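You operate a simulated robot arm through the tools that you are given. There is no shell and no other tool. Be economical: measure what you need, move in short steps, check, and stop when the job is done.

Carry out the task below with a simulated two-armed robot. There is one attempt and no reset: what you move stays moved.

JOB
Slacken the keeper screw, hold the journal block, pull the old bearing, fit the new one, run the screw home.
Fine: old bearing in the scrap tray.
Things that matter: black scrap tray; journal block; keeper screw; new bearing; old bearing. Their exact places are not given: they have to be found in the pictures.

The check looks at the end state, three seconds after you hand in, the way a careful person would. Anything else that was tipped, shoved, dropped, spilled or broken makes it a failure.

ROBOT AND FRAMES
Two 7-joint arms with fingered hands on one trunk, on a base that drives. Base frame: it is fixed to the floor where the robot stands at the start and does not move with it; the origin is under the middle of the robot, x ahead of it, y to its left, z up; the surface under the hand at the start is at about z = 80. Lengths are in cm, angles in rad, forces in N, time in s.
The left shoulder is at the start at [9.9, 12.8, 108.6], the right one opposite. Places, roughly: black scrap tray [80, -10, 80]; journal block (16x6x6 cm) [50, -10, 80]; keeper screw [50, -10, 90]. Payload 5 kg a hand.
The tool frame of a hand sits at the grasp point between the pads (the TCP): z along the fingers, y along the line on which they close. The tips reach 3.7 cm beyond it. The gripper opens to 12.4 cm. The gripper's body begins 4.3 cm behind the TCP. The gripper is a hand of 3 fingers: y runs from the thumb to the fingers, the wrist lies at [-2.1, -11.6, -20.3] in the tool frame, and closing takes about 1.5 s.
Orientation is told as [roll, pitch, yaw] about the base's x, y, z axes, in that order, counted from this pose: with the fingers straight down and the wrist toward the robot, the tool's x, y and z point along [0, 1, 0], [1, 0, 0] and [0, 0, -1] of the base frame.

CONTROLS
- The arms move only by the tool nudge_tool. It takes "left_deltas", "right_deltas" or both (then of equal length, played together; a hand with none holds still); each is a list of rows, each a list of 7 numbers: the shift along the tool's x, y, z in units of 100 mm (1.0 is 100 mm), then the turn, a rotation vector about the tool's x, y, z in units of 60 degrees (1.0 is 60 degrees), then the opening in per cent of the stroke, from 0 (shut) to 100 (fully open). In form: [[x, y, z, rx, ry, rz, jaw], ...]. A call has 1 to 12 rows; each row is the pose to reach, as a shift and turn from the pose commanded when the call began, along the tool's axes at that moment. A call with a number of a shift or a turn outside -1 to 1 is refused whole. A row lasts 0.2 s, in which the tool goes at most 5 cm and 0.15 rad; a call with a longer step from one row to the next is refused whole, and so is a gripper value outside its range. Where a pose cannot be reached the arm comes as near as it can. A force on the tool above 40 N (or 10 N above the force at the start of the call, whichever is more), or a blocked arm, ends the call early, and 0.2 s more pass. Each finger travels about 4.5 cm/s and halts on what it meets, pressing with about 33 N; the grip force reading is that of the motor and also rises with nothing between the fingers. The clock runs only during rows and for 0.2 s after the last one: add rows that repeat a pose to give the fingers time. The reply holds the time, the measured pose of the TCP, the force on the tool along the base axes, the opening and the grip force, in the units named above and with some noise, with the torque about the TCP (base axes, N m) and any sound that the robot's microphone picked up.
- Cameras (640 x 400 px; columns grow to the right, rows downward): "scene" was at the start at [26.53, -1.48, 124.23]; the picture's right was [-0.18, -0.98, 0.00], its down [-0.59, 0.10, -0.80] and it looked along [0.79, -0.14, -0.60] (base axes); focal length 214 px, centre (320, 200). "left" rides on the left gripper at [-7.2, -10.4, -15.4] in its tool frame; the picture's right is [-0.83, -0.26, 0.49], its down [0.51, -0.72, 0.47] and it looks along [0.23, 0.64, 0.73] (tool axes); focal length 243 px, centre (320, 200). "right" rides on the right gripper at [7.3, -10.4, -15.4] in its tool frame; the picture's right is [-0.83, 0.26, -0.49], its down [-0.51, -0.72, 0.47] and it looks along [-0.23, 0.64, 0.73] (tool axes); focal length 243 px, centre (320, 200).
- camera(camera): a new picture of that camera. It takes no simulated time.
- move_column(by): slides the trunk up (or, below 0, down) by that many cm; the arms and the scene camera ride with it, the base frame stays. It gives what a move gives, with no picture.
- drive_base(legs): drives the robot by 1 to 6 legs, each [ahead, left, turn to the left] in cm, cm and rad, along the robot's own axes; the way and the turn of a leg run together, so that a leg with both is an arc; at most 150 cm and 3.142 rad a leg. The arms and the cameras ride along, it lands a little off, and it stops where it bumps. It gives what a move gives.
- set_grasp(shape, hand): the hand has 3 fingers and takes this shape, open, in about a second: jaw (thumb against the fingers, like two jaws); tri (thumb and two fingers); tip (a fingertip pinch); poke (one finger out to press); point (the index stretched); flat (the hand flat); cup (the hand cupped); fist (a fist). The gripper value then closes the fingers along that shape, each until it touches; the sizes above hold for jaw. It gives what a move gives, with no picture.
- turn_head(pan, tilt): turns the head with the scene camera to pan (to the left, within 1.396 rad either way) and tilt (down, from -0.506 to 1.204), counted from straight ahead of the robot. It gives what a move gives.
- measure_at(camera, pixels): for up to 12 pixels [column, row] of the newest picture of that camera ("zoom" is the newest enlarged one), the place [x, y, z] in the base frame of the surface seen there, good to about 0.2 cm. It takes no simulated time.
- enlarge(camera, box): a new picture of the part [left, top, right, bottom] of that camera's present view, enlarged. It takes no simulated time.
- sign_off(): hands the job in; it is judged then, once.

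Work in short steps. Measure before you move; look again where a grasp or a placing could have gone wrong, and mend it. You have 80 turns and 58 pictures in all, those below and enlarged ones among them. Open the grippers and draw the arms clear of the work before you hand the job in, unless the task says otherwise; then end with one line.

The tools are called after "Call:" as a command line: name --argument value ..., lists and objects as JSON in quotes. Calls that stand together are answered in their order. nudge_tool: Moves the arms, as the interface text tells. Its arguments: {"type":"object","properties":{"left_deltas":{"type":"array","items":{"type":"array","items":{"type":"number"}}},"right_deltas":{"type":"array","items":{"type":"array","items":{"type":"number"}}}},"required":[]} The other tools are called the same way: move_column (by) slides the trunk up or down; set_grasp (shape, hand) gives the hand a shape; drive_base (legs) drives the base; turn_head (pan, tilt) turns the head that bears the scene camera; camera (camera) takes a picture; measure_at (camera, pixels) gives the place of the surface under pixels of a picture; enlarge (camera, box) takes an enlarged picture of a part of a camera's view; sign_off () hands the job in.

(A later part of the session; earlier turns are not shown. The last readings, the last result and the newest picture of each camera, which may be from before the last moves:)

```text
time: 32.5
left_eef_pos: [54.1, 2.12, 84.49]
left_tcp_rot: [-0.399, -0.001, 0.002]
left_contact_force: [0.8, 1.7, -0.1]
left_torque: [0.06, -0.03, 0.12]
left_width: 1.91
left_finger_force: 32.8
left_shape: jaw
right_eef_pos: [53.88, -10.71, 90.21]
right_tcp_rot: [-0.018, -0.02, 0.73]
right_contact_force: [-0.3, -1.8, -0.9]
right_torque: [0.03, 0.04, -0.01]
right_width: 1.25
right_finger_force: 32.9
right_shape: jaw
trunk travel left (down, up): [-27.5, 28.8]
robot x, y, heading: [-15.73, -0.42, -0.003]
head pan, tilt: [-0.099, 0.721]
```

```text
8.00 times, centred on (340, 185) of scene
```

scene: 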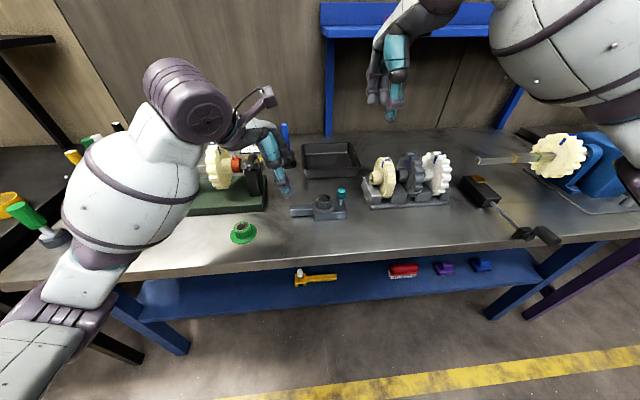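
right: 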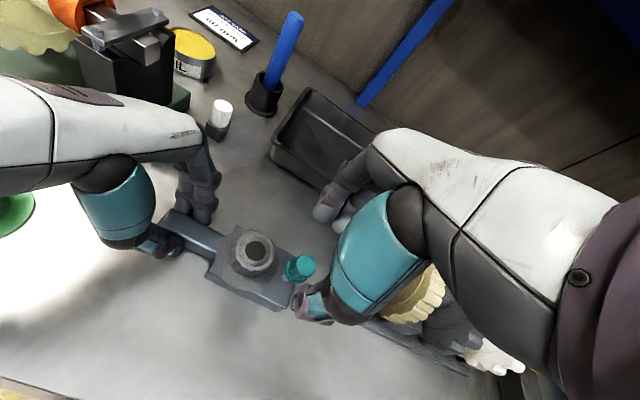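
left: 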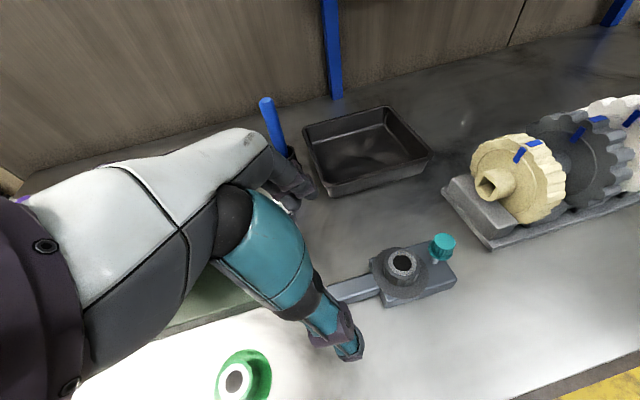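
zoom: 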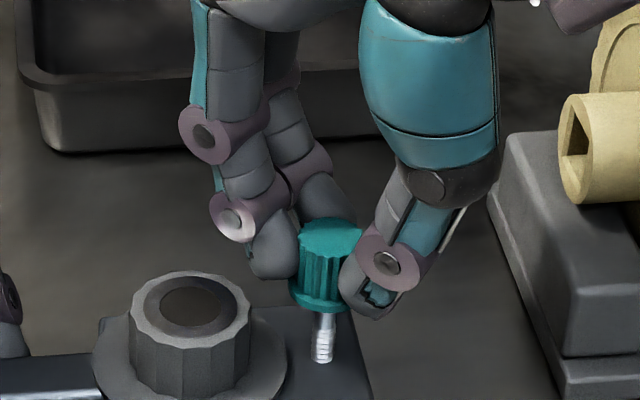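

Stem exposed a bit more (collar to block 45→50 px). I run three more cycles, raising the hand 0.2 cm overall.

Call:
nudge_tool --right_deltas '[[0, 0, 0, 0, 0, 0, 20], [0, 0, 0, 0, 0, 0, 35], [0, 0, -0.02, 0, 0, 0, 35], [0, 0, -0.02, 0, 0, 0.13, 35], [0, 0, -0.02, 0, 0, 0.26, 35], [0, 0, -0.02, 0, 0, 0.39, 35], [0, 0, -0.02, 0, 0, 0.52, 35], [0, 0, -0.02, 0, 0, 0.65, 35], [0, 0, -0.02, 0, 0, 0.78, 35], [0, 0, -0.02, 0, 0, 0.91, 35], [0, 0, -0.02, 0, 0, 0.91, 35]]'

Call:
nudge_tool --right_deltas '[[0, 0, 0, 0, 0, 0, 20], [0, 0, 0, 0, 0, 0, 0], [0, 0, 0, 0, 0, 0, 0], [0, 0, 0, 0, 0, 0, 0], [0, 0, 0, 0, 0, -0.13, 0], [0, 0, 0, 0, 0, -0.26, 0], [0, 0, 0, 0, 0, -0.39, 0], [0, 0, 0, 0, 0, -0.52, 0], [0, 0, 0, 0, 0, -0.65, 0], [0, 0, 0, 0, 0, -0.78, 0], [0, 0, 0, 0, 0, -0.91, 0], [0, 0, 0, 0, 0, -0.91, 0]]'

Call:
nudge_tool --right_deltas '[[0, 0, 0, 0, 0, 0, 20], [0, 0, 0, 0, 0, 0, 35], [0, 0, 0, 0, 0, 0, 35], [0, 0, 0, 0, 0, 0.13, 35], [0, 0, 0, 0, 0, 0.26, 35], [0, 0, 0, 0, 0, 0.39, 35], [0, 0, 0, 0, 0, 0.52, 35], [0, 0, 0, 0, 0, 0.65, 35], [0, 0, 0, 0, 0, 0.78, 35], [0, 0, 0, 0, 0, 0.91, 35], [0, 0, 0, 0, 0, 0.91, 35]]'

Call:
nudge_tool --right_deltas '[[0, 0, 0, 0, 0, 0, 20], [0, 0, 0, 0, 0, 0, 0], [0, 0, 0, 0, 0, 0, 0], [0, 0, 0, 0, 0, 0, 0], [0, 0, 0, 0, 0, -0.13, 0], [0, 0, 0, 0, 0, -0.26, 0], [0, 0, 0, 0, 0, -0.39, 0], [0, 0, 0, 0, 0, -0.52, 0], [0, 0, 0, 0, 0, -0.65, 0], [0, 0, 0, 0, 0, -0.78, 0], [0, 0, 0, 0, 0, -0.91, 0], [0, 0, 0, 0, 0, -0.91, 0]]'

Call:
nudge_tool --right_deltas '[[0, 0, 0, 0, 0, 0, 20], [0, 0, 0, 0, 0, 0, 35], [0, 0, 0, 0, 0, 0, 35], [0, 0, 0, 0, 0, 0.13, 35], [0, 0, 0, 0, 0, 0.26, 35], [0, 0, 0, 0, 0, 0.39, 35], [0, 0, 0, 0, 0, 0.52, 35], [0, 0, 0, 0, 0, 0.65, 35], [0, 0, 0, 0, 0, 0.78, 35], [0, 0, 0, 0, 0, 0.91, 35], [0, 0, 0, 0, 0, 0.91, 35]]'

Call:
nudge_tool --right_deltas '[[0, 0, 0, 0, 0, 0, 20], [0, 0, 0, 0, 0, 0, 0], [0, 0, 0, 0, 0, 0, 0], [0, 0, 0, 0, 0, 0, 0], [0, 0, 0, 0, 0, -0.13, 0], [0, 0, 0, 0, 0, -0.26, 0], [0, 0, 0, 0, 0, -0.39, 0], [0, 0, 0, 0, 0, -0.52, 0], [0, 0, 0, 0, 0, -0.65, 0], [0, 0, 0, 0, 0, -0.78, 0], [0, 0, 0, 0, 0, -0.91, 0], [0, 0, 0, 0, 0, -0.91, 0]]'

Call:
enlarge --camera "scene" --box '[310, 160, 370, 210]'

Call:
measure_at --camera "zoom" --pixels '[[331, 232], [331, 222], [320, 300], [325, 350], [190, 300], [270, 370], [240, 290]]'

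```text
time: 34.9
left_eef_pos: [54.1, 2.15, 84.44]
left_tcp_rot: [-0.401, 0.001, 0.002]
left_contact_force: [0.1, 0.1, 0.7]
left_torque: [0.05, -0.04, 0.04]
left_width: 1.91
left_finger_force: 33.5
left_shape: jaw
right_eef_pos: [53.71, -10.56, 90.48]
right_tcp_rot: [0.006, -0.027, -0.227]
right_contact_force: [0.0, 0.2, -0.3]
right_torque: [0.01, 0.01, 0.01]
right_width: 4.29
right_finger_force: 0.1
right_shape: jaw
trunk travel left (down, up): [-27.5, 28.8]
robot x, y, heading: [-16.12, -0.4, 0.003]
head pan, tilt: [-0.099, 0.721]
```

```text
time: 37.5
left_eef_pos: [54.13, 2.24, 84.28]
left_tcp_rot: [-0.399, -0.001, 0.002]
left_contact_force: [1.1, 7.6, -0.3]
left_torque: [0.17, -0.08, 0.13]
left_width: 1.91
left_finger_force: 33.5
left_shape: jaw
right_eef_pos: [53.73, -10.51, 90.42]
right_tcp_rot: [-0.02, -0.022, 0.729]
right_contact_force: [-0.9, -7.8, 0.9]
right_torque: [-0.23, 0.04, -0.01]
right_width: 1.26
right_finger_force: 33.0
right_shape: jaw
trunk travel left (down, up): [-27.5, 28.8]
robot x, y, heading: [-15.61, -0.37, -0.0]
head pan, tilt: [-0.099, 0.721]
```

```text
time: 39.9
left_eef_pos: [54.16, 2.11, 84.42]
left_tcp_rot: [-0.401, -0.001, 0.002]
left_contact_force: [0.3, 0.3, 0.2]
left_torque: [0.05, -0.05, 0.04]
left_width: 1.89
left_finger_force: 33.2
left_shape: jaw
right_eef_pos: [53.81, -10.61, 90.44]
right_tcp_rot: [0.005, -0.027, -0.227]
right_contact_force: [0.0, -0.8, 0.2]
right_torque: [0.02, 0.01, 0.01]
right_width: 4.3
right_finger_force: 0.1
right_shape: jaw
trunk travel left (down, up): [-27.5, 28.8]
robot x, y, heading: [-15.99, -0.01, -0.001]
head pan, tilt: [-0.099, 0.721]
```

```text
time: 42.5
left_eef_pos: [54.03, 2.24, 84.42]
left_tcp_rot: [-0.399, 0.0, 0.001]
left_contact_force: [0.0, 0.7, -0.7]
left_torque: [0.01, 0.0, 0.02]
left_width: 1.89
left_finger_force: 32.7
left_shape: jaw
right_eef_pos: [53.78, -10.74, 90.57]
right_tcp_rot: [-0.018, -0.02, 0.73]
right_contact_force: [-1.4, -0.9, 0.3]
right_torque: [0.05, 0.0, -0.01]
right_width: 1.25
right_finger_force: 32.5
right_shape: jaw
trunk travel left (down, up): [-27.5, 28.8]
robot x, y, heading: [-15.88, 0.02, 0.005]
head pan, tilt: [-0.099, 0.721]
```

```text
time: 44.9
left_eef_pos: [53.96, 2.18, 84.23]
left_tcp_rot: [-0.399, -0.001, 0.001]
left_contact_force: [-0.1, 0.5, 0.9]
left_torque: [0.01, -0.02, 0.06]
left_width: 1.92
left_finger_force: 32.8
left_shape: jaw
right_eef_pos: [53.68, -10.52, 90.62]
right_tcp_rot: [0.005, -0.027, -0.228]
right_contact_force: [-0.6, -0.5, -0.6]
right_torque: [-0.01, 0.0, 0.02]
right_width: 4.31
right_finger_force: 0.1
right_shape: jaw
trunk travel left (down, up): [-27.5, 28.8]
robot x, y, heading: [-15.57, 0.08, 0.004]
head pan, tilt: [-0.099, 0.721]
```

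```text
time: 47.5
left_eef_pos: [54.17, 2.11, 84.39]
left_tcp_rot: [-0.4, 0.0, 0.005]
left_contact_force: [1.1, 6.6, 0.3]
left_torque: [0.21, -0.05, 0.14]
left_width: 1.94
left_finger_force: 33.0
left_shape: jaw
right_eef_pos: [53.75, -10.6, 90.41]
right_tcp_rot: [-0.019, -0.018, 0.73]
right_contact_force: [-1.1, -7.0, 1.8]
right_torque: [-0.11, 0.03, -0.06]
right_width: 1.26
right_finger_force: 33.1
right_shape: jaw
trunk travel left (down, up): [-27.5, 28.8]
robot x, y, heading: [-15.74, -0.22, 0.006]
head pan, tilt: [-0.099, 0.721]
```

```text
8.00 times, centred on (340, 185) of scene
```

zoom: 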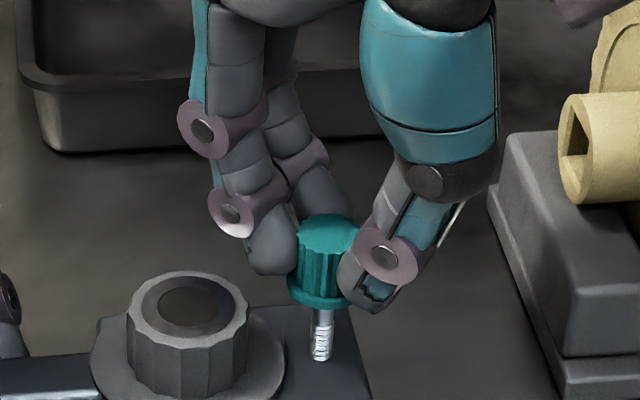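

```text
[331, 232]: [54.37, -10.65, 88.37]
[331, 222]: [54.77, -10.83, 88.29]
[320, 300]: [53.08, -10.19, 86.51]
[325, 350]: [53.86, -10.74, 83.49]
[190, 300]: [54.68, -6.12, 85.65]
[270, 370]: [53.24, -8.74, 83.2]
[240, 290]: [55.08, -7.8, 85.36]
```

Head top rose ≈0.28 cm (about 0.9 turn). One more cycle, then release and lift clear.

Call:
nudge_tool --right_deltas '[[0, 0, 0, 0, 0, 0, 20], [0, 0, 0, 0, 0, 0, 35], [0, 0, 0, 0, 0, 0, 35], [0, 0, 0, 0, 0, 0.13, 35], [0, 0, 0, 0, 0, 0.26, 35], [0, 0, 0, 0, 0, 0.39, 35], [0, 0, 0, 0, 0, 0.52, 35], [0, 0, 0, 0, 0, 0.65, 35], [0, 0, 0, 0, 0, 0.78, 35], [0, 0, 0, 0, 0, 0.91, 35], [0, 0, 0, 0, 0, 0.91, 35]]'

Call:
nudge_tool --right_deltas '[[0, 0, 0, 0, 0, 0, 20], [0, 0, 0, 0, 0, 0, 0], [0, 0, 0, 0, 0, 0, 0], [0, 0, 0, 0, 0, 0, 0], [0, 0, 0, 0, 0, -0.13, 0], [0, 0, 0, 0, 0, -0.26, 0], [0, 0, 0, 0, 0, -0.39, 0], [0, 0, 0, 0, 0, -0.52, 0], [0, 0, 0, 0, 0, -0.65, 0], [0, 0, 0, 0, 0, -0.78, 0], [0, 0, 0, 0, 0, -0.91, 0], [0, 0, 0, 0, 0, -0.91, 0]]'

Call:
nudge_tool --right_deltas '[[0, 0, 0, 0, 0, 0, 20], [0, 0, 0, 0, 0, 0, 40], [0, 0, 0, 0, 0, 0, 50], [0, 0, -0.2, 0, 0, 0, 60], [0, 0, -0.4, 0, 0, 0, 60], [0, 0, -0.4, 0, 0, 0.13, 60], [0, 0, -0.4, 0, 0, 0.26, 60], [0, 0, -0.4, 0, 0, 0.39, 60], [0, 0, -0.4, 0, 0, 0.52, 60], [0, 0, -0.4, 0, 0, 0.65, 60], [0, 0, -0.4, 0, 0, 0.694, 60], [0, 0, -0.4, 0, 0, 0.694, 60]]'

Call:
enlarge --camera "scene" --box '[280, 150, 370, 220]'

Call:
measure_at --camera "zoom" --pixels '[[265, 305], [310, 310], [290, 280], [285, 350], [230, 300], [340, 300], [285, 320], [420, 350], [240, 365], [290, 375], [340, 370]]'

```text
time: 49.9
left_eef_pos: [54.15, 2.13, 84.3]
left_tcp_rot: [-0.4, -0.001, 0.001]
left_contact_force: [-0.4, -0.5, -0.2]
left_torque: [0.02, -0.1, 0.0]
left_width: 1.9
left_finger_force: 33.3
left_shape: jaw
right_eef_pos: [53.71, -10.67, 90.37]
right_tcp_rot: [0.006, -0.029, -0.227]
right_contact_force: [1.1, -0.1, -0.1]
right_torque: [-0.02, 0.01, -0.01]
right_width: 4.29
right_finger_force: 0.0
right_shape: jaw
trunk travel left (down, up): [-27.5, 28.8]
robot x, y, heading: [-15.58, -0.32, 0.003]
head pan, tilt: [-0.099, 0.721]
```

```text
time: 52.5
left_eef_pos: [53.97, 2.32, 84.45]
left_tcp_rot: [-0.398, -0.001, 0.004]
left_contact_force: [0.6, 16.8, -4.0]
left_torque: [0.43, -0.03, 0.17]
left_width: 1.89
left_finger_force: 33.1
left_shape: jaw
right_eef_pos: [53.84, -10.63, 90.45]
right_tcp_rot: [-0.02, -0.021, 0.729]
right_contact_force: [0.1, -16.8, 7.3]
right_torque: [-0.41, 0.11, -0.18]
right_width: 1.14
right_finger_force: 33.1
right_shape: jaw
trunk travel left (down, up): [-27.5, 28.8]
robot x, y, heading: [-15.5, -0.14, 0.001]
head pan, tilt: [-0.099, 0.721]
```

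```text
time: 55.1
left_eef_pos: [54.14, 2.15, 84.39]
left_tcp_rot: [-0.399, 0.001, 0.003]
left_contact_force: [-0.4, -0.1, -1.4]
left_torque: [-0.03, -0.05, -0.06]
left_width: 1.87
left_finger_force: 33.5
left_shape: jaw
right_eef_pos: [53.74, -10.69, 94.53]
right_tcp_rot: [-0.002, -0.028, 0.0]
right_contact_force: [0.5, -0.4, 0.1]
right_torque: [0.03, -0.03, -0.02]
right_width: 7.37
right_finger_force: 0.1
right_shape: jaw
trunk travel left (down, up): [-27.5, 28.8]
robot x, y, heading: [-15.72, 0.36, 0.004]
head pan, tilt: [-0.099, 0.721]
```

```text
5.71 times, centred on (325, 185) of scene
```

zoom: 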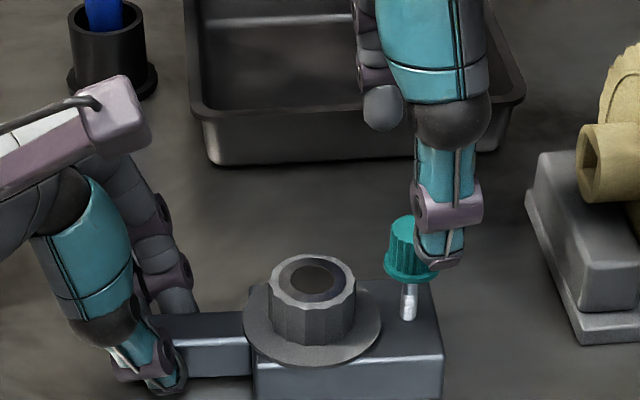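

```text
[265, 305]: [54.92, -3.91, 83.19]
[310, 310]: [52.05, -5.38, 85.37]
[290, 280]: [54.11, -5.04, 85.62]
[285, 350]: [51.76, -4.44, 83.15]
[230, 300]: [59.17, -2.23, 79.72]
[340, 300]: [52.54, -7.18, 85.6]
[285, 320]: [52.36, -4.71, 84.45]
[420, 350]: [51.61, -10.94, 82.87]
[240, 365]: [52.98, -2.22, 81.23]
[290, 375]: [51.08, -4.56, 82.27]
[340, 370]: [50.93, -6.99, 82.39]
```

Screw released; hub centre ≈ (53.9,-6.0), top 85.5. I shift the right hand over the bearing and lower it around the hub.

Call:
nudge_tool --right_deltas '[[0.24, 0.01, 0, 0.027, 0, 0, 60], [0.47, 0.02, 0, 0.027, 0, 0, 60], [0.47, 0.02, 0.35, 0.027, 0, 0, 60], [0.47, 0.02, 0.7, 0.027, 0, 0, 60], [0.47, 0.02, 0.7, 0.027, 0, 0, 60]]'

Call:
enlarge --camera "scene" --box '[280, 150, 370, 220]'

Call:
enlarge --camera "left" --box '[280, 130, 500, 330]'

```text
time: 56.1
left_eef_pos: [54.03, 2.24, 84.29]
left_tcp_rot: [-0.395, -0.002, 0.002]
left_contact_force: [0.3, -0.6, 3.9]
left_torque: [-0.46, -0.52, -0.23]
left_width: 1.94
left_finger_force: 32.8
left_shape: jaw
right_eef_pos: [54.14, -5.93, 88.65]
right_tcp_rot: [0.011, -0.011, -0.002]
right_contact_force: [0.5, -1.8, 3.9]
right_torque: [0.52, 0.51, 0.18]
right_width: 7.39
right_finger_force: 0.0
right_shape: jaw
trunk travel left (down, up): [-27.5, 28.8]
robot x, y, heading: [-15.67, -0.21, 0.003]
head pan, tilt: [-0.099, 0.721]
stopped in row 5 (right hand): the force on the tool passed its limit at 60 N (the readings are from after the stop); the commanded pose is now the measured one
```

```text
5.71 times, centred on (325, 185) of scene
```

zoom: 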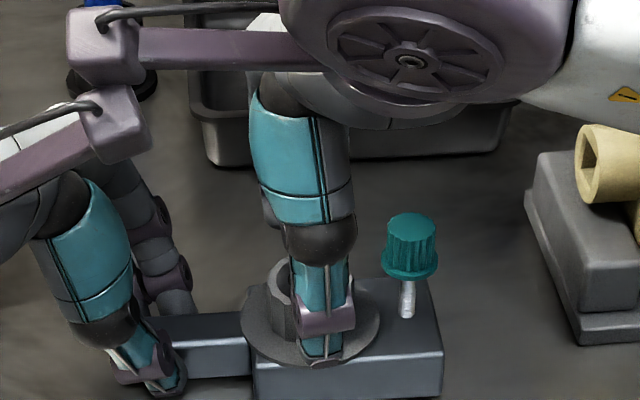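

```text
2.00 times, centred on (390, 230) of left
```

zoom: 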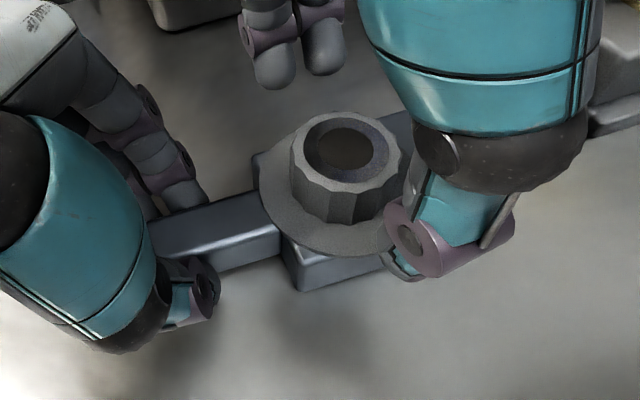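

The two camera mounts touched each other (hand cameras both face inward). I raise the right hand, yaw it 0.6 rad so its camera swings away, and come down again.

Call:
nudge_tool --right_deltas '[[0, 0, -0.25, 0, 0, 0, 60], [0, 0, -0.5, 0, 0, 0, 60], [0, 0, -0.5, 0, 0, -0.13, 60], [0, 0, -0.5, 0, 0, -0.26, 60], [0, 0, -0.5, 0, 0, -0.39, 60], [0, 0, -0.5, 0, 0, -0.52, 60], [0, 0, -0.5, 0, 0, -0.6, 60], [0, 0, -0.5, 0, 0, -0.6, 60]]'

Call:
enlarge --camera "scene" --box '[270, 140, 380, 225]'

Call:
measure_at --camera "zoom" --pixels '[[285, 265], [285, 245], [285, 285], [250, 265], [320, 265], [285, 330]]'

```text
time: 57.9
left_eef_pos: [54.04, 2.22, 84.29]
left_tcp_rot: [-0.396, 0.001, 0.002]
left_contact_force: [1.1, -1.9, 12.7]
left_torque: [-0.14, -0.18, -0.03]
left_width: 1.96
left_finger_force: 32.8
left_shape: jaw
right_eef_pos: [54.11, -5.81, 93.61]
right_tcp_rot: [0.001, -0.016, 0.629]
right_contact_force: [0.2, -0.3, 0.2]
right_torque: [0.03, -0.05, 0.03]
right_width: 7.4
right_finger_force: 0.1
right_shape: jaw
trunk travel left (down, up): [-27.5, 28.8]
robot x, y, heading: [-15.39, 0.26, -0.001]
head pan, tilt: [-0.099, 0.721]
```

```text
4.71 times, centred on (325, 182) of scene
```

zoom: 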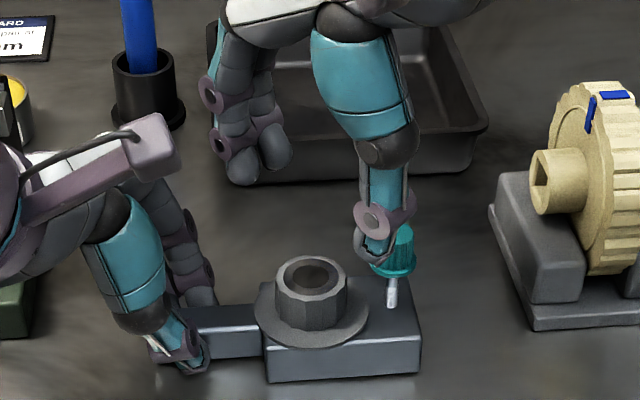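

```text
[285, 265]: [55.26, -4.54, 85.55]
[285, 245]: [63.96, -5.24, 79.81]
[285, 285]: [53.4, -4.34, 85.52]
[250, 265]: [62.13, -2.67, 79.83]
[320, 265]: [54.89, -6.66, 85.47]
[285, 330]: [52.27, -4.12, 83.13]
```

Clear now; hub centre (54.0,-6.1). Lower the right hand 6.4 cm with a slight shift, and lift the left 0.15 cm to ease its 12.7 N load.

Call:
nudge_tool --left_deltas '[[-0.006, 0, -0.014, 0, 0, 0, 0], [-0.006, 0, -0.014, 0, 0, 0, 0], [-0.006, 0, -0.014, 0, 0, 0, 0], [-0.006, 0, -0.014, 0, 0, 0, 0]]' --right_deltas '[[-0.014, -0.023, 0.2, 0, 0, 0, 60], [-0.014, -0.023, 0.4, 0, 0, 0, 60], [-0.014, -0.023, 0.64, 0, 0, 0, 60], [-0.014, -0.023, 0.64, 0, 0, 0, 60]]'

Call:
enlarge --camera "scene" --box '[270, 140, 380, 225]'

```text
time: 58.9
left_eef_pos: [54.05, 2.11, 84.29]
left_tcp_rot: [-0.395, 0.002, 0.002]
left_contact_force: [-1.4, -0.4, 4.9]
left_torque: [-0.1, 0.01, -0.05]
left_width: 1.92
left_finger_force: 33.1
left_shape: jaw
right_eef_pos: [54.09, -6.12, 87.09]
right_tcp_rot: [0.003, -0.013, 0.628]
right_contact_force: [-0.1, 1.1, 0.2]
right_torque: [0.01, 0.02, 0.02]
right_width: 7.41
right_finger_force: 0.0
right_shape: jaw
trunk travel left (down, up): [-27.5, 28.8]
robot x, y, heading: [-15.77, -0.06, 0.004]
head pan, tilt: [-0.099, 0.721]
```

```text
4.71 times, centred on (325, 182) of scene
```

zoom: 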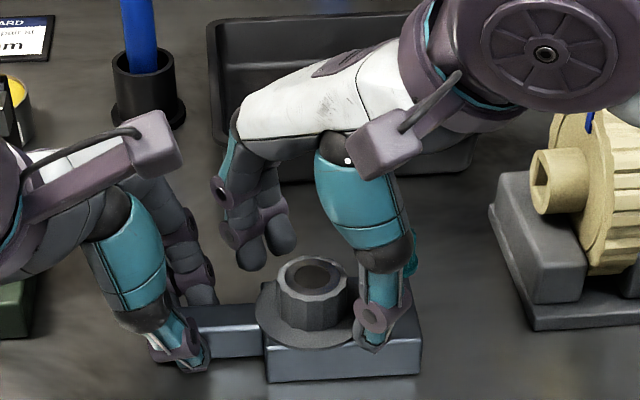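

Fingers straddle the hub. Close on it.

Call:
nudge_tool --right_deltas '[[0, 0, 0, 0, 0, 0, 40], [0, 0, 0, 0, 0, 0, 20], [0, 0, 0, 0, 0, 0, 0], [0, 0, 0, 0, 0, 0, 0], [0, 0, 0, 0, 0, 0, 0], [0, 0, 0, 0, 0, 0, 0]]'

Call:
nudge_tool --right_deltas '[[0, 0, -0.03, 0, 0, 0, 0], [0, 0, -0.06, 0, 0, 0, 0], [0, 0, -0.1, 0, 0, 0, 0], [0, 0, -0.1, 0, 0, 0, 0]]'

Call:
enlarge --camera "scene" --box '[270, 140, 380, 225]'

```text
time: 60.3
left_eef_pos: [54.17, 2.21, 84.27]
left_tcp_rot: [-0.395, -0.001, 0.002]
left_contact_force: [-2.5, 0.1, 2.3]
left_torque: [-0.02, 0.05, -0.03]
left_width: 1.93
left_finger_force: 33.0
left_shape: jaw
right_eef_pos: [54.2, -6.08, 87.17]
right_tcp_rot: [0.003, -0.014, 0.628]
right_contact_force: [-0.2, -1.2, -0.7]
right_torque: [-0.05, 0.0, 0.0]
right_width: 3.39
right_finger_force: 32.7
right_shape: jaw
trunk travel left (down, up): [-27.5, 28.8]
robot x, y, heading: [-15.6, -0.08, 0.004]
head pan, tilt: [-0.099, 0.721]
```

```text
time: 61.3
left_eef_pos: [54.19, 2.2, 84.32]
left_tcp_rot: [-0.397, -0.001, 0.001]
left_contact_force: [1.2, 1.2, 3.6]
left_torque: [-0.03, -0.03, 0.03]
left_width: 1.9
left_finger_force: 32.9
left_shape: jaw
right_eef_pos: [54.28, -6.22, 88.18]
right_tcp_rot: [0.002, -0.016, 0.627]
right_contact_force: [0.8, -0.9, -0.6]
right_torque: [-0.04, -0.01, 0.02]
right_width: 3.36
right_finger_force: 33.3
right_shape: jaw
trunk travel left (down, up): [-27.5, 28.8]
robot x, y, heading: [-15.69, 0.4, 0.001]
head pan, tilt: [-0.099, 0.721]
```

```text
4.71 times, centred on (325, 182) of scene
```

zoom: 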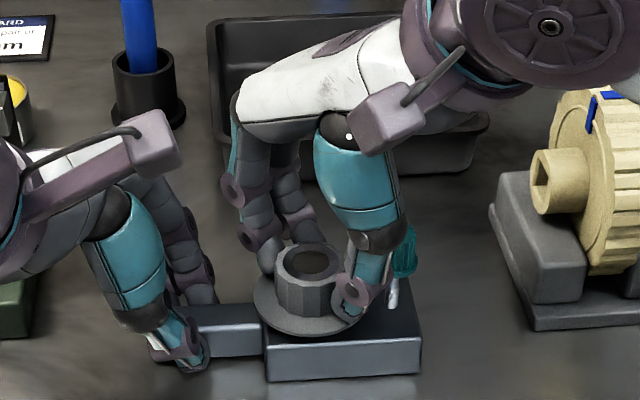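

The bearing came up 1 cm with it freely. Continue lifting 8 cm.

Call:
nudge_tool --right_deltas '[[0, 0, -0.1, 0, 0, 0, 0], [0, 0, -0.25, 0, 0, 0, 0], [0, 0, -0.5, 0, 0, 0, 0], [0, 0, -0.8, 0, 0, 0, 0], [0, 0, -0.8, 0, 0, 0, 0]]'

Call:
enlarge --camera "scene" --box '[260, 120, 380, 225]'

```text
time: 62.5
left_eef_pos: [54.19, 2.15, 84.34]
left_tcp_rot: [-0.396, 0.003, 0.002]
left_contact_force: [0.6, 0.8, 4.4]
left_torque: [-0.02, 0.0, -0.01]
left_width: 1.95
left_finger_force: 32.7
left_shape: jaw
right_eef_pos: [53.89, -6.32, 96.29]
right_tcp_rot: [0.003, -0.014, 0.629]
right_contact_force: [0.5, 0.7, -0.9]
right_torque: [-0.01, -0.03, 0.0]
right_width: 3.34
right_finger_force: 33.1
right_shape: jaw
trunk travel left (down, up): [-27.5, 28.8]
robot x, y, heading: [-15.71, -0.07, 0.005]
head pan, tilt: [-0.099, 0.721]
```

```text
3.81 times, centred on (320, 172) of scene
```

zoom: 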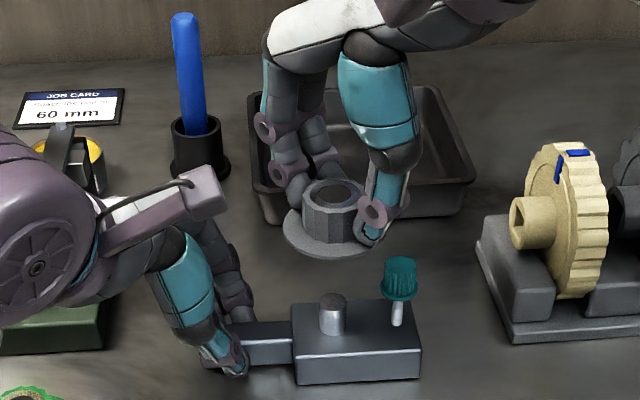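

The block carries a peg and the bearing sleeves over it. Measure the peg, tray floor and shelf edge before the move to the tray.

Call:
measure_at --camera "zoom" --pixels '[[333, 299], [325, 300], [342, 300], [333, 325], [345, 250], [260, 205], [470, 180], [440, 150], [275, 130]]'

Call:
measure_at --camera "scene" --pixels '[[325, 30], [600, 32], [450, 35], [330, 60]]'

```text
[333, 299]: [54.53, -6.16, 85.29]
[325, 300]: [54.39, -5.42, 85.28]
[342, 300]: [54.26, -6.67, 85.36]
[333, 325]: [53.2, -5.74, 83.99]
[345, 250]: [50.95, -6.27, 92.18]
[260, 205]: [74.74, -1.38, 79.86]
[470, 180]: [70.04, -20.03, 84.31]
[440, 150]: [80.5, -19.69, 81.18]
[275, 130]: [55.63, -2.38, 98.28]
```

```text
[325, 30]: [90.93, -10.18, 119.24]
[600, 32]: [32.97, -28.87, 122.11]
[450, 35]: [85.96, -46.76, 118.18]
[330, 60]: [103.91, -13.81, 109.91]
```

Peg at (54.3,-6.05), top 85.3. Carry the old bearing toward the tray: forward 9.6 cm, then square the wrist.

Call:
nudge_tool --right_deltas '[[-0.187, 0.26, 0, 0, 0, 0, 0], [-0.374, 0.52, 0, 0, 0, 0, 0], [-0.56, 0.777, 0, 0, 0, 0, 0], [-0.56, 0.777, 0, 0, 0, 0.13, 0], [-0.56, 0.777, 0, 0, 0, 0.26, 0], [-0.56, 0.777, 0, 0, 0, 0.39, 0], [-0.56, 0.777, 0, 0, 0, 0.52, 0], [-0.56, 0.777, 0, 0, 0, 0.6, 0]]'

Call:
nudge_tool --right_deltas '[[-0.1, 0.33, 0, 0, 0, 0, 0], [-0.2, 0.66, 0, 0, 0, 0, 0], [-0.4, 1.0, 0, 0, 0, 0, 0], [-0.4, 1.0, 0, 0, 0, 0, 0]]'

Call:
camera --camera "scene"

```text
time: 64.3
left_eef_pos: [54.14, 2.15, 84.36]
left_tcp_rot: [-0.394, 0.003, 0.002]
left_contact_force: [-0.4, -1.3, 3.0]
left_torque: [-0.07, -0.01, 0.01]
left_width: 1.94
left_finger_force: 32.8
left_shape: jaw
right_eef_pos: [63.53, -6.14, 96.37]
right_tcp_rot: [0.01, -0.009, -0.004]
right_contact_force: [1.4, -0.5, -0.3]
right_torque: [0.0, 0.0, 0.0]
right_width: 3.37
right_finger_force: 33.0
right_shape: jaw
trunk travel left (down, up): [-27.5, 28.8]
robot x, y, heading: [-15.79, -0.47, 0.002]
head pan, tilt: [-0.099, 0.721]
```

```text
time: 65.3
left_eef_pos: [54.14, 2.31, 84.26]
left_tcp_rot: [-0.397, -0.001, 0.001]
left_contact_force: [0.7, -0.4, 2.4]
left_torque: [-0.07, -0.06, -0.03]
left_width: 1.92
left_finger_force: 33.1
left_shape: jaw
right_eef_pos: [73.72, -10.13, 96.55]
right_tcp_rot: [0.011, -0.008, 0.0]
right_contact_force: [0.5, -0.1, -1.0]
right_torque: [0.0, -0.04, -0.01]
right_width: 3.36
right_finger_force: 33.2
right_shape: jaw
trunk travel left (down, up): [-27.5, 28.8]
robot x, y, heading: [-15.38, -0.05, 0.003]
head pan, tilt: [-0.099, 0.721]
```

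```text
22 pictures are left
```

scene: 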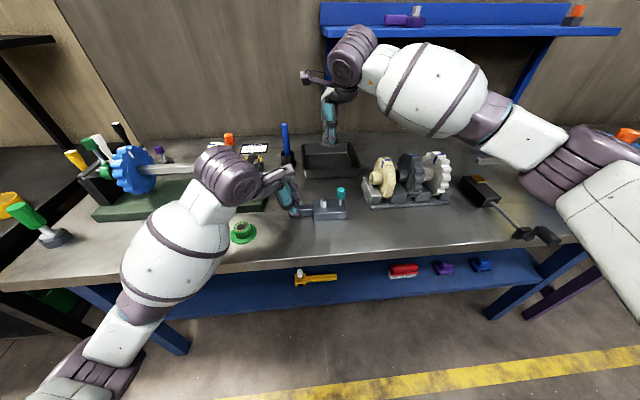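

Forward 5 cm to x≈78.7, then lower into the tray.

Call:
nudge_tool --right_deltas '[[-0.03, 0.25, 0, 0, 0, 0, 0], [-0.06, 0.5, 0, 0, 0, 0, 0], [-0.06, 0.5, 0.3, 0, 0, 0, 0], [-0.06, 0.5, 0.6, 0, 0, 0, 0], [-0.06, 0.5, 0.9, 0, 0, 0, 0], [-0.06, 0.5, 0.9, 0, 0, 0, 0]]'

Call:
enlarge --camera "scene" --box '[280, 100, 380, 190]'

```text
time: 66.7
left_eef_pos: [54.16, 2.15, 84.25]
left_tcp_rot: [-0.396, -0.001, 0.0]
left_contact_force: [-0.2, 0.1, 3.6]
left_torque: [-0.07, -0.06, -0.03]
left_width: 1.9
left_finger_force: 32.6
left_shape: jaw
right_eef_pos: [78.73, -10.8, 87.02]
right_tcp_rot: [0.01, -0.009, -0.002]
right_contact_force: [0.5, 0.4, -0.9]
right_torque: [0.03, -0.02, -0.02]
right_width: 3.34
right_finger_force: 33.0
right_shape: jaw
trunk travel left (down, up): [-27.5, 28.8]
robot x, y, heading: [-15.74, 0.12, 0.002]
head pan, tilt: [-0.099, 0.721]
```

```text
4.44 times, centred on (330, 145) of scene
```

zoom: 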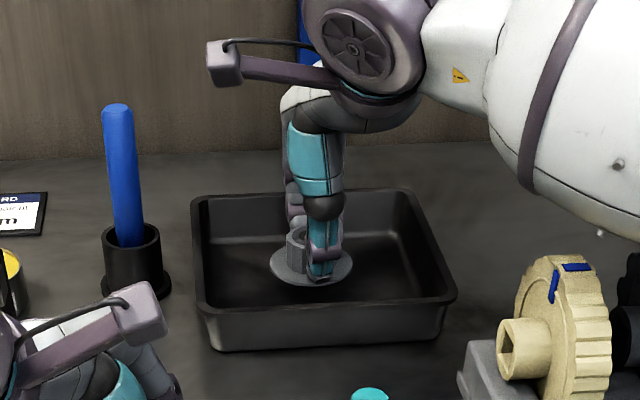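

Inside the tray. Lower 2.5 cm, open moderately, and lift out.

Call:
nudge_tool --right_deltas '[[0, 0, 0.12, 0, 0, 0, 0], [0, 0, 0.25, 0, 0, 0, 0], [0, 0, 0.25, 0, 0, 0, 0], [0, 0, 0.25, 0, 0, 0, 35], [0, 0, 0.25, 0, 0, 0, 45], [0, 0, 0.25, 0, 0, 0, 45], [0, 0, 0.25, 0, 0, 0, 45]]'

Call:
nudge_tool --right_deltas '[[0, 0, -0.2, 0, 0, 0, 45], [0, 0, -0.5, 0, 0, 0, 45], [0, 0, -0.9, 0, 0, 0, 45], [0, 0, -0.9, 0, 0, 0, 45]]'

Call:
enlarge --camera "scene" --box '[280, 100, 380, 190]'

```text
time: 68.3
left_eef_pos: [54.06, 2.1, 84.31]
left_tcp_rot: [-0.396, -0.001, 0.001]
left_contact_force: [-0.1, 0.7, 3.1]
left_torque: [-0.06, -0.04, 0.01]
left_width: 1.92
left_finger_force: 33.2
left_shape: jaw
right_eef_pos: [78.67, -10.81, 84.7]
right_tcp_rot: [0.011, -0.01, -0.002]
right_contact_force: [0.4, 1.2, 0.1]
right_torque: [-0.02, 0.01, 0.01]
right_width: 5.5
right_finger_force: 0.1
right_shape: jaw
trunk travel left (down, up): [-27.5, 28.8]
robot x, y, heading: [-15.76, -0.12, 0.001]
head pan, tilt: [-0.099, 0.721]
```

```text
time: 69.3
left_eef_pos: [54.11, 2.21, 84.34]
left_tcp_rot: [-0.398, 0.003, 0.002]
left_contact_force: [-1.5, 0.0, 3.7]
left_torque: [-0.05, 0.04, -0.04]
left_width: 1.9
left_finger_force: 33.5
left_shape: jaw
right_eef_pos: [78.62, -10.88, 93.9]
right_tcp_rot: [0.01, -0.01, -0.003]
right_contact_force: [-1.1, -0.1, 0.1]
right_torque: [0.04, 0.02, 0.0]
right_width: 5.5
right_finger_force: 0.1
right_shape: jaw
trunk travel left (down, up): [-27.5, 28.8]
robot x, y, heading: [-15.73, 0.37, 0.001]
head pan, tilt: [-0.099, 0.721]
```

```text
4.44 times, centred on (330, 145) of scene
```

zoom: 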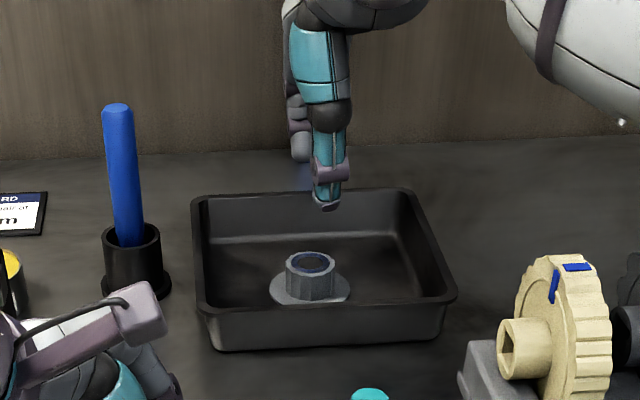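

Old bearing sits flat in the tray. Now I withdraw the right hand up and to its side, and open the left hand from the handle.

Call:
nudge_tool --right_deltas '[[0, -0.1, -0.4, 0, 0, 0, 45], [0, -0.2, -0.8, 0, 0, 0, 45], [-0.3, -0.4, -1.0, 0, 0, 0, 45], [-0.65, -0.6, -1.0, 0, 0, 0, 45], [-1.0, -0.8, -1.0, 0, 0, 0, 45]]' --left_deltas '[[0, 0, 0, 0, 0, 0, 20], [0, 0, 0, 0, 0, 0, 40], [0, 0, 0, 0, 0, 0, 60], [0, 0, 0, 0, 0, 0, 60], [0, 0, 0, 0, 0, 0, 60]]'

Call:
nudge_tool --right_deltas '[[-0.3, -0.3, 0, 0, 0, 0, 45], [-0.6, -0.6, 0, 0, 0, 0, 45], [-0.9, -0.9, 0, 0, 0, 0, 45], [-0.9, -0.9, 0, 0, 0, 0, 45]]' --left_deltas '[[-0.05, 0, -0.25, 0, 0, 0, 60], [-0.05, 0, -0.5, 0, 0, 0, 60], [-0.05, 0, -0.9, 0, 0, 0, 60], [-0.05, 0, -0.9, 0, 0, 0, 60]]'

Call:
camera --camera "scene"

```text
time: 70.5
left_eef_pos: [54.12, 2.13, 84.35]
left_tcp_rot: [-0.394, 0.002, 0.001]
left_contact_force: [-0.9, -0.7, 2.1]
left_torque: [0.03, -0.09, 0.0]
left_width: 7.38
left_finger_force: 0.1
left_shape: jaw
right_eef_pos: [70.27, -21.31, 103.49]
right_tcp_rot: [0.01, -0.008, -0.001]
right_contact_force: [-0.1, -0.5, 0.7]
right_torque: [0.03, 0.01, 0.0]
right_width: 5.54
right_finger_force: 0.0
right_shape: jaw
trunk travel left (down, up): [-27.5, 28.8]
robot x, y, heading: [-15.16, -0.0, 0.006]
head pan, tilt: [-0.099, 0.721]
```

```text
time: 71.5
left_eef_pos: [54.18, 5.16, 92.67]
left_tcp_rot: [-0.395, 0.003, 0.002]
left_contact_force: [0.1, -0.1, 0.4]
left_torque: [-0.05, -0.01, -0.01]
left_width: 7.4
left_finger_force: 0.0
left_shape: jaw
right_eef_pos: [61.55, -29.63, 103.36]
right_tcp_rot: [0.01, -0.008, 0.0]
right_contact_force: [-0.1, 0.2, -0.3]
right_torque: [0.01, 0.02, -0.02]
right_width: 5.56
right_finger_force: 0.0
right_shape: jaw
trunk travel left (down, up): [-27.5, 28.8]
robot x, y, heading: [-15.67, 0.08, 0.004]
head pan, tilt: [-0.099, 0.721]
```

```text
19 pictures are left
```

scene: 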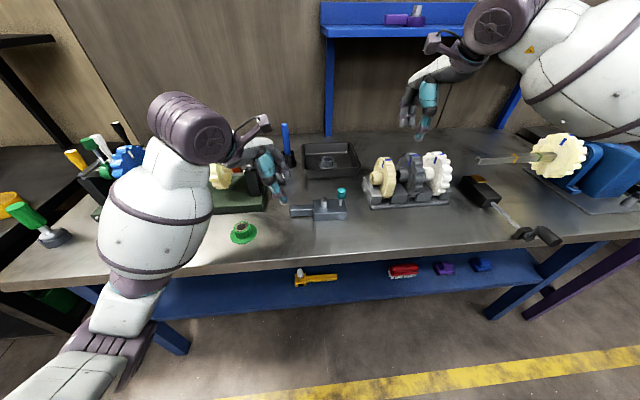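

Measure the green bearing's hub from this picture.

Call:
measure_at --camera "scene" --pixels '[[241, 226], [235, 226], [247, 226], [241, 222], [241, 230], [230, 237], [256, 234], [243, 243], [243, 235], [318, 206], [323, 206]]'

Call:
enlarge --camera "scene" --box '[220, 190, 360, 250]'

```text
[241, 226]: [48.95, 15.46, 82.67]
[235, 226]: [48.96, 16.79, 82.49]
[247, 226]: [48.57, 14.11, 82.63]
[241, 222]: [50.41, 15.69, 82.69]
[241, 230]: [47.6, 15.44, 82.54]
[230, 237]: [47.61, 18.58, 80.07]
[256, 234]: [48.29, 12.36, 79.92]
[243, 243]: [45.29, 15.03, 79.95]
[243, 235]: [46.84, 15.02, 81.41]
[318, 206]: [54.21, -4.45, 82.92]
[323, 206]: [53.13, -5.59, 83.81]
```

```text
4.57 times, centred on (290, 220) of scene
```

zoom: 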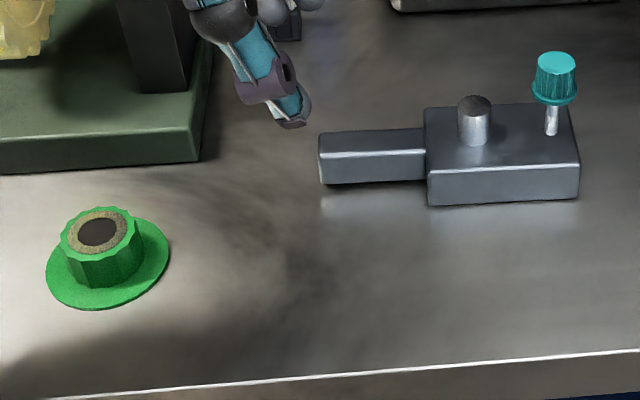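

Green hub centre ≈ (48.7,15.35), top 82.6, flange on the table. Move the left hand upright above it.

Call:
nudge_tool --left_deltas '[[0.262, -0.183, -0.254, 0, 0.126, 0, 60], [0.524, -0.366, -0.508, 0, 0.252, 0, 60], [0.787, -0.55, -0.762, 0, 0.377, 0, 60], [0.787, -0.55, -0.762, 0, 0.377, 0, 60]]'

```text
time: 72.5
left_eef_pos: [48.69, 15.2, 96.9]
left_tcp_rot: [0.001, 0.004, 0.003]
left_contact_force: [0.2, -0.3, 0.1]
left_torque: [0.03, 0.02, 0.01]
left_width: 7.4
left_finger_force: 0.0
left_shape: jaw
right_eef_pos: [61.67, -29.85, 103.27]
right_tcp_rot: [0.011, -0.006, -0.001]
right_contact_force: [0.3, 0.9, -0.3]
right_torque: [0.01, 0.03, -0.03]
right_width: 5.56
right_finger_force: 0.0
right_shape: jaw
trunk travel left (down, up): [-27.5, 28.8]
robot x, y, heading: [-15.5, -0.4, 0.003]
head pan, tilt: [-0.099, 0.721]
```

Lower over the hub in two stages, then look.

Call:
nudge_tool --left_deltas '[[0.01, 0, 0.33, 0, 0, 0, 60], [0.015, 0, 0.66, 0, 0, 0, 60], [0.015, 0, 0.9, 0, 0, 0, 60], [0.015, 0, 0.9, 0, 0, 0, 60]]'

Call:
enlarge --camera "scene" --box '[190, 150, 340, 270]'

```text
time: 73.5
left_eef_pos: [48.96, 15.44, 87.73]
left_tcp_rot: [-0.001, 0.002, 0.002]
left_contact_force: [-0.1, -0.8, 0.1]
left_torque: [-0.01, -0.01, 0.01]
left_width: 7.4
left_finger_force: 0.1
left_shape: jaw
right_eef_pos: [61.53, -29.77, 103.41]
right_tcp_rot: [0.009, -0.009, -0.002]
right_contact_force: [0.1, -0.2, 0.1]
right_torque: [-0.02, 0.0, 0.01]
right_width: 5.56
right_finger_force: 0.0
right_shape: jaw
trunk travel left (down, up): [-27.5, 28.8]
robot x, y, heading: [-15.51, 0.44, 0.005]
head pan, tilt: [-0.099, 0.721]
```

```text
3.33 times, centred on (265, 210) of scene
```

zoom: 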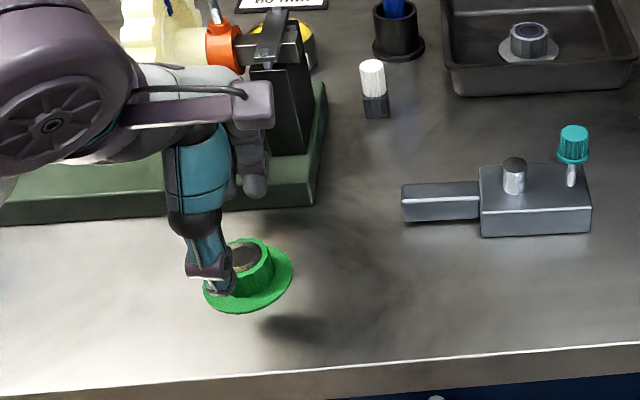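

Continue down 3.4 cm and close on the green hub.

Call:
nudge_tool --left_deltas '[[0, -0.01, 0.17, 0, 0, 0, 60], [0, -0.015, 0.34, 0, 0, 0, 60], [0, -0.015, 0.34, 0, 0, 0, 60], [0, -0.015, 0.34, 0, 0, 0, 40], [0, -0.015, 0.34, 0, 0, 0, 20], [0, -0.015, 0.34, 0, 0, 0, 0], [0, -0.015, 0.34, 0, 0, 0, 0], [0, -0.015, 0.34, 0, 0, 0, 0], [0, -0.015, 0.34, 0, 0, 0, 0], [0, -0.015, 0.34, 0, 0, 0, 0]]'

Call:
nudge_tool --left_deltas '[[0, 0, -0.2, 0, 0, 0, 0], [0, 0, -0.5, 0, 0, 0, 0], [0, 0, -0.9, 0, 0, 0, 0], [0, 0, -0.9, 0, 0, 0, 0]]'

Call:
enlarge --camera "scene" --box '[190, 130, 360, 260]'

```text
time: 75.7
left_eef_pos: [48.54, 15.35, 84.48]
left_tcp_rot: [-0.003, 0.001, 0.001]
left_contact_force: [-0.6, 0.1, 1.1]
left_torque: [0.07, 0.0, 0.04]
left_width: 3.67
left_finger_force: 33.1
left_shape: jaw
right_eef_pos: [61.61, -29.73, 103.37]
right_tcp_rot: [0.011, -0.01, -0.001]
right_contact_force: [-0.3, 0.0, 0.0]
right_torque: [-0.04, -0.02, 0.02]
right_width: 5.56
right_finger_force: 0.0
right_shape: jaw
trunk travel left (down, up): [-27.5, 28.8]
robot x, y, heading: [-15.68, -0.22, -0.003]
head pan, tilt: [-0.099, 0.721]
```

```text
time: 76.7
left_eef_pos: [48.65, 15.61, 93.6]
left_tcp_rot: [-0.002, 0.003, 0.002]
left_contact_force: [1.1, 0.4, 0.3]
left_torque: [0.01, 0.01, -0.01]
left_width: 3.63
left_finger_force: 33.1
left_shape: jaw
right_eef_pos: [61.5, -29.65, 103.37]
right_tcp_rot: [0.009, -0.009, -0.002]
right_contact_force: [0.5, 0.4, 0.0]
right_torque: [-0.01, -0.01, 0.0]
right_width: 5.56
right_finger_force: 0.1
right_shape: jaw
trunk travel left (down, up): [-27.5, 28.8]
robot x, y, heading: [-15.74, -0.01, 0.002]
head pan, tilt: [-0.099, 0.721]
```

```text
3.08 times, centred on (275, 195) of scene
```

zoom: 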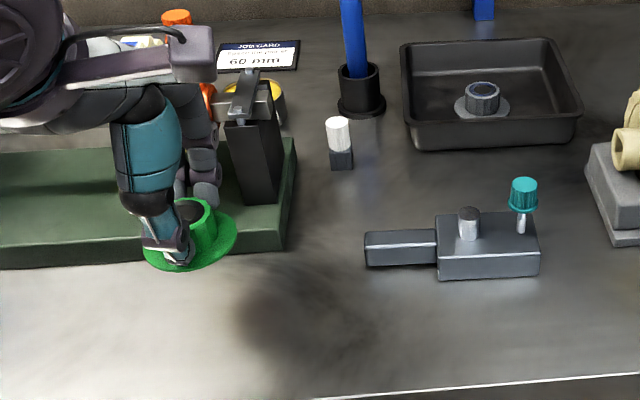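

Lifted. Measure the hub's actual centre in the hand and the peg's place.

Call:
enlarge --camera "scene" --box '[220, 175, 280, 225]'

Call:
measure_at --camera "scene" --pixels '[[343, 194]]'

```text
8.00 times, centred on (250, 200) of scene
```

zoom: 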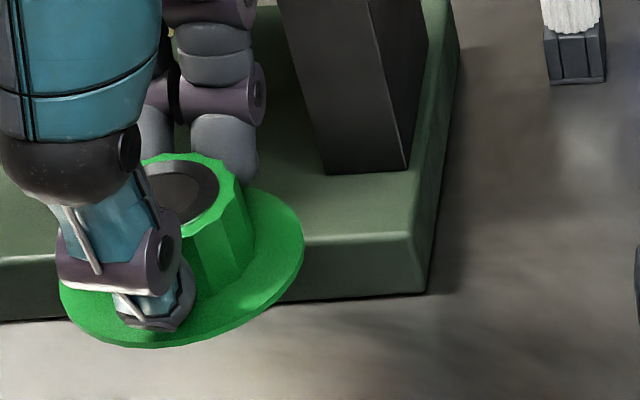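

```text
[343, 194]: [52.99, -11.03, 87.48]
```

Call:
measure_at --camera "zoom" --pixels '[[240, 190], [235, 175], [225, 210], [195, 230], [205, 158], [160, 160], [295, 225], [300, 250], [285, 275], [150, 345], [75, 290], [85, 330]]'

```text
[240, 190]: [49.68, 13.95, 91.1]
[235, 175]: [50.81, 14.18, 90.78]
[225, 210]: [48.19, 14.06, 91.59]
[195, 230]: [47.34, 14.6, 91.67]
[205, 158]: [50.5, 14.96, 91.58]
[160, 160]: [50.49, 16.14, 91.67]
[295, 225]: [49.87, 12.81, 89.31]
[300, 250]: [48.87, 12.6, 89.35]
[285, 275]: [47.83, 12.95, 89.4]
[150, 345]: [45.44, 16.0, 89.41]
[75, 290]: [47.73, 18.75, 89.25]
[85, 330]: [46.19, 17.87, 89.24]
```

Bearing centre is about TCP + (0,0.2). Now a close look at the peg.

Call:
enlarge --camera "scene" --box '[305, 175, 355, 225]'

Call:
measure_at --camera "zoom" --pixels '[[180, 180], [160, 180], [200, 180], [180, 170], [180, 190], [275, 120], [240, 320], [310, 300], [150, 240], [40, 250]]'

```text
8.00 times, centred on (330, 200) of scene
```

zoom: 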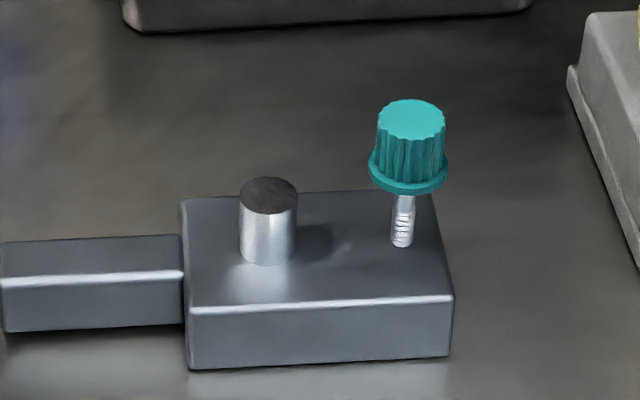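

```text
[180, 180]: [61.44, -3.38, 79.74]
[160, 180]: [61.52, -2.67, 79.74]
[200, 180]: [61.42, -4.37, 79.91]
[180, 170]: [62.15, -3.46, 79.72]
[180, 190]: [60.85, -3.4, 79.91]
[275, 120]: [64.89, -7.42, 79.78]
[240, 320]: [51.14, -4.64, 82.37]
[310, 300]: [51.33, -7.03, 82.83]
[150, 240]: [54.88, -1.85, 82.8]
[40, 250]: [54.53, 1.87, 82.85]
```

Call:
measure_at --camera "zoom" --pixels '[[269, 195], [250, 195], [289, 195], [269, 181], [269, 210], [268, 235], [412, 118], [385, 118], [438, 118], [412, 103], [412, 134]]'

```text
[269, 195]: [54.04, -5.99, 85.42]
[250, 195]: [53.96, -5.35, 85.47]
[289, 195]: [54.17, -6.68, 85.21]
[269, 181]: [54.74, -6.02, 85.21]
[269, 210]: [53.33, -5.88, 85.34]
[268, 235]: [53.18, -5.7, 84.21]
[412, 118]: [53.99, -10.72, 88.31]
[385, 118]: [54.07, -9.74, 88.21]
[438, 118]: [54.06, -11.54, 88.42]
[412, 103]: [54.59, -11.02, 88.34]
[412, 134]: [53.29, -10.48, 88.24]
```

Peg centre (54.05,-6.0), top 85.35. Carry the new bearing over, holding its flange above the screw head.

Call:
nudge_tool --left_deltas '[[-0.33, 0.05, -0.25, 0, 0, 0, 0], [-0.66, 0.1, -0.25, 0, 0, 0, 0], [-1.0, 0.2, -0.25, 0, 0, 0, 0]]'

Call:
nudge_tool --left_deltas '[[-0.33, 0.12, 0, 0, 0, 0, 0], [-0.66, 0.24, 0, 0, 0, 0, 0], [-1.0, 0.34, 0, 0, 0, 0, 0], [-1.0, 0.34, 0, 0, 0, 0, 0]]'

```text
time: 77.5
left_eef_pos: [50.69, 5.54, 96.06]
left_tcp_rot: [0.0, 0.004, 0.002]
left_contact_force: [0.1, 0.4, -1.5]
left_torque: [0.02, 0.01, 0.02]
left_width: 3.67
left_finger_force: 33.3
left_shape: jaw
right_eef_pos: [61.53, -29.92, 103.36]
right_tcp_rot: [0.01, -0.009, -0.001]
right_contact_force: [-0.2, 0.1, -0.4]
right_torque: [0.02, 0.05, 0.02]
right_width: 5.57
right_finger_force: 0.1
right_shape: jaw
trunk travel left (down, up): [-27.5, 28.8]
robot x, y, heading: [-15.64, 0.32, -0.002]
head pan, tilt: [-0.099, 0.721]
```

```text
time: 78.5
left_eef_pos: [53.92, -4.57, 96.2]
left_tcp_rot: [-0.002, 0.002, 0.002]
left_contact_force: [0.1, 0.4, -1.2]
left_torque: [0.02, 0.02, -0.03]
left_width: 3.64
left_finger_force: 32.9
left_shape: jaw
right_eef_pos: [61.52, -29.72, 103.48]
right_tcp_rot: [0.01, -0.007, -0.002]
right_contact_force: [0.1, 0.0, 1.0]
right_torque: [-0.03, -0.01, -0.03]
right_width: 5.53
right_finger_force: 0.0
right_shape: jaw
trunk travel left (down, up): [-27.5, 28.8]
robot x, y, heading: [-15.7, 0.05, 0.003]
head pan, tilt: [-0.099, 0.721]
```

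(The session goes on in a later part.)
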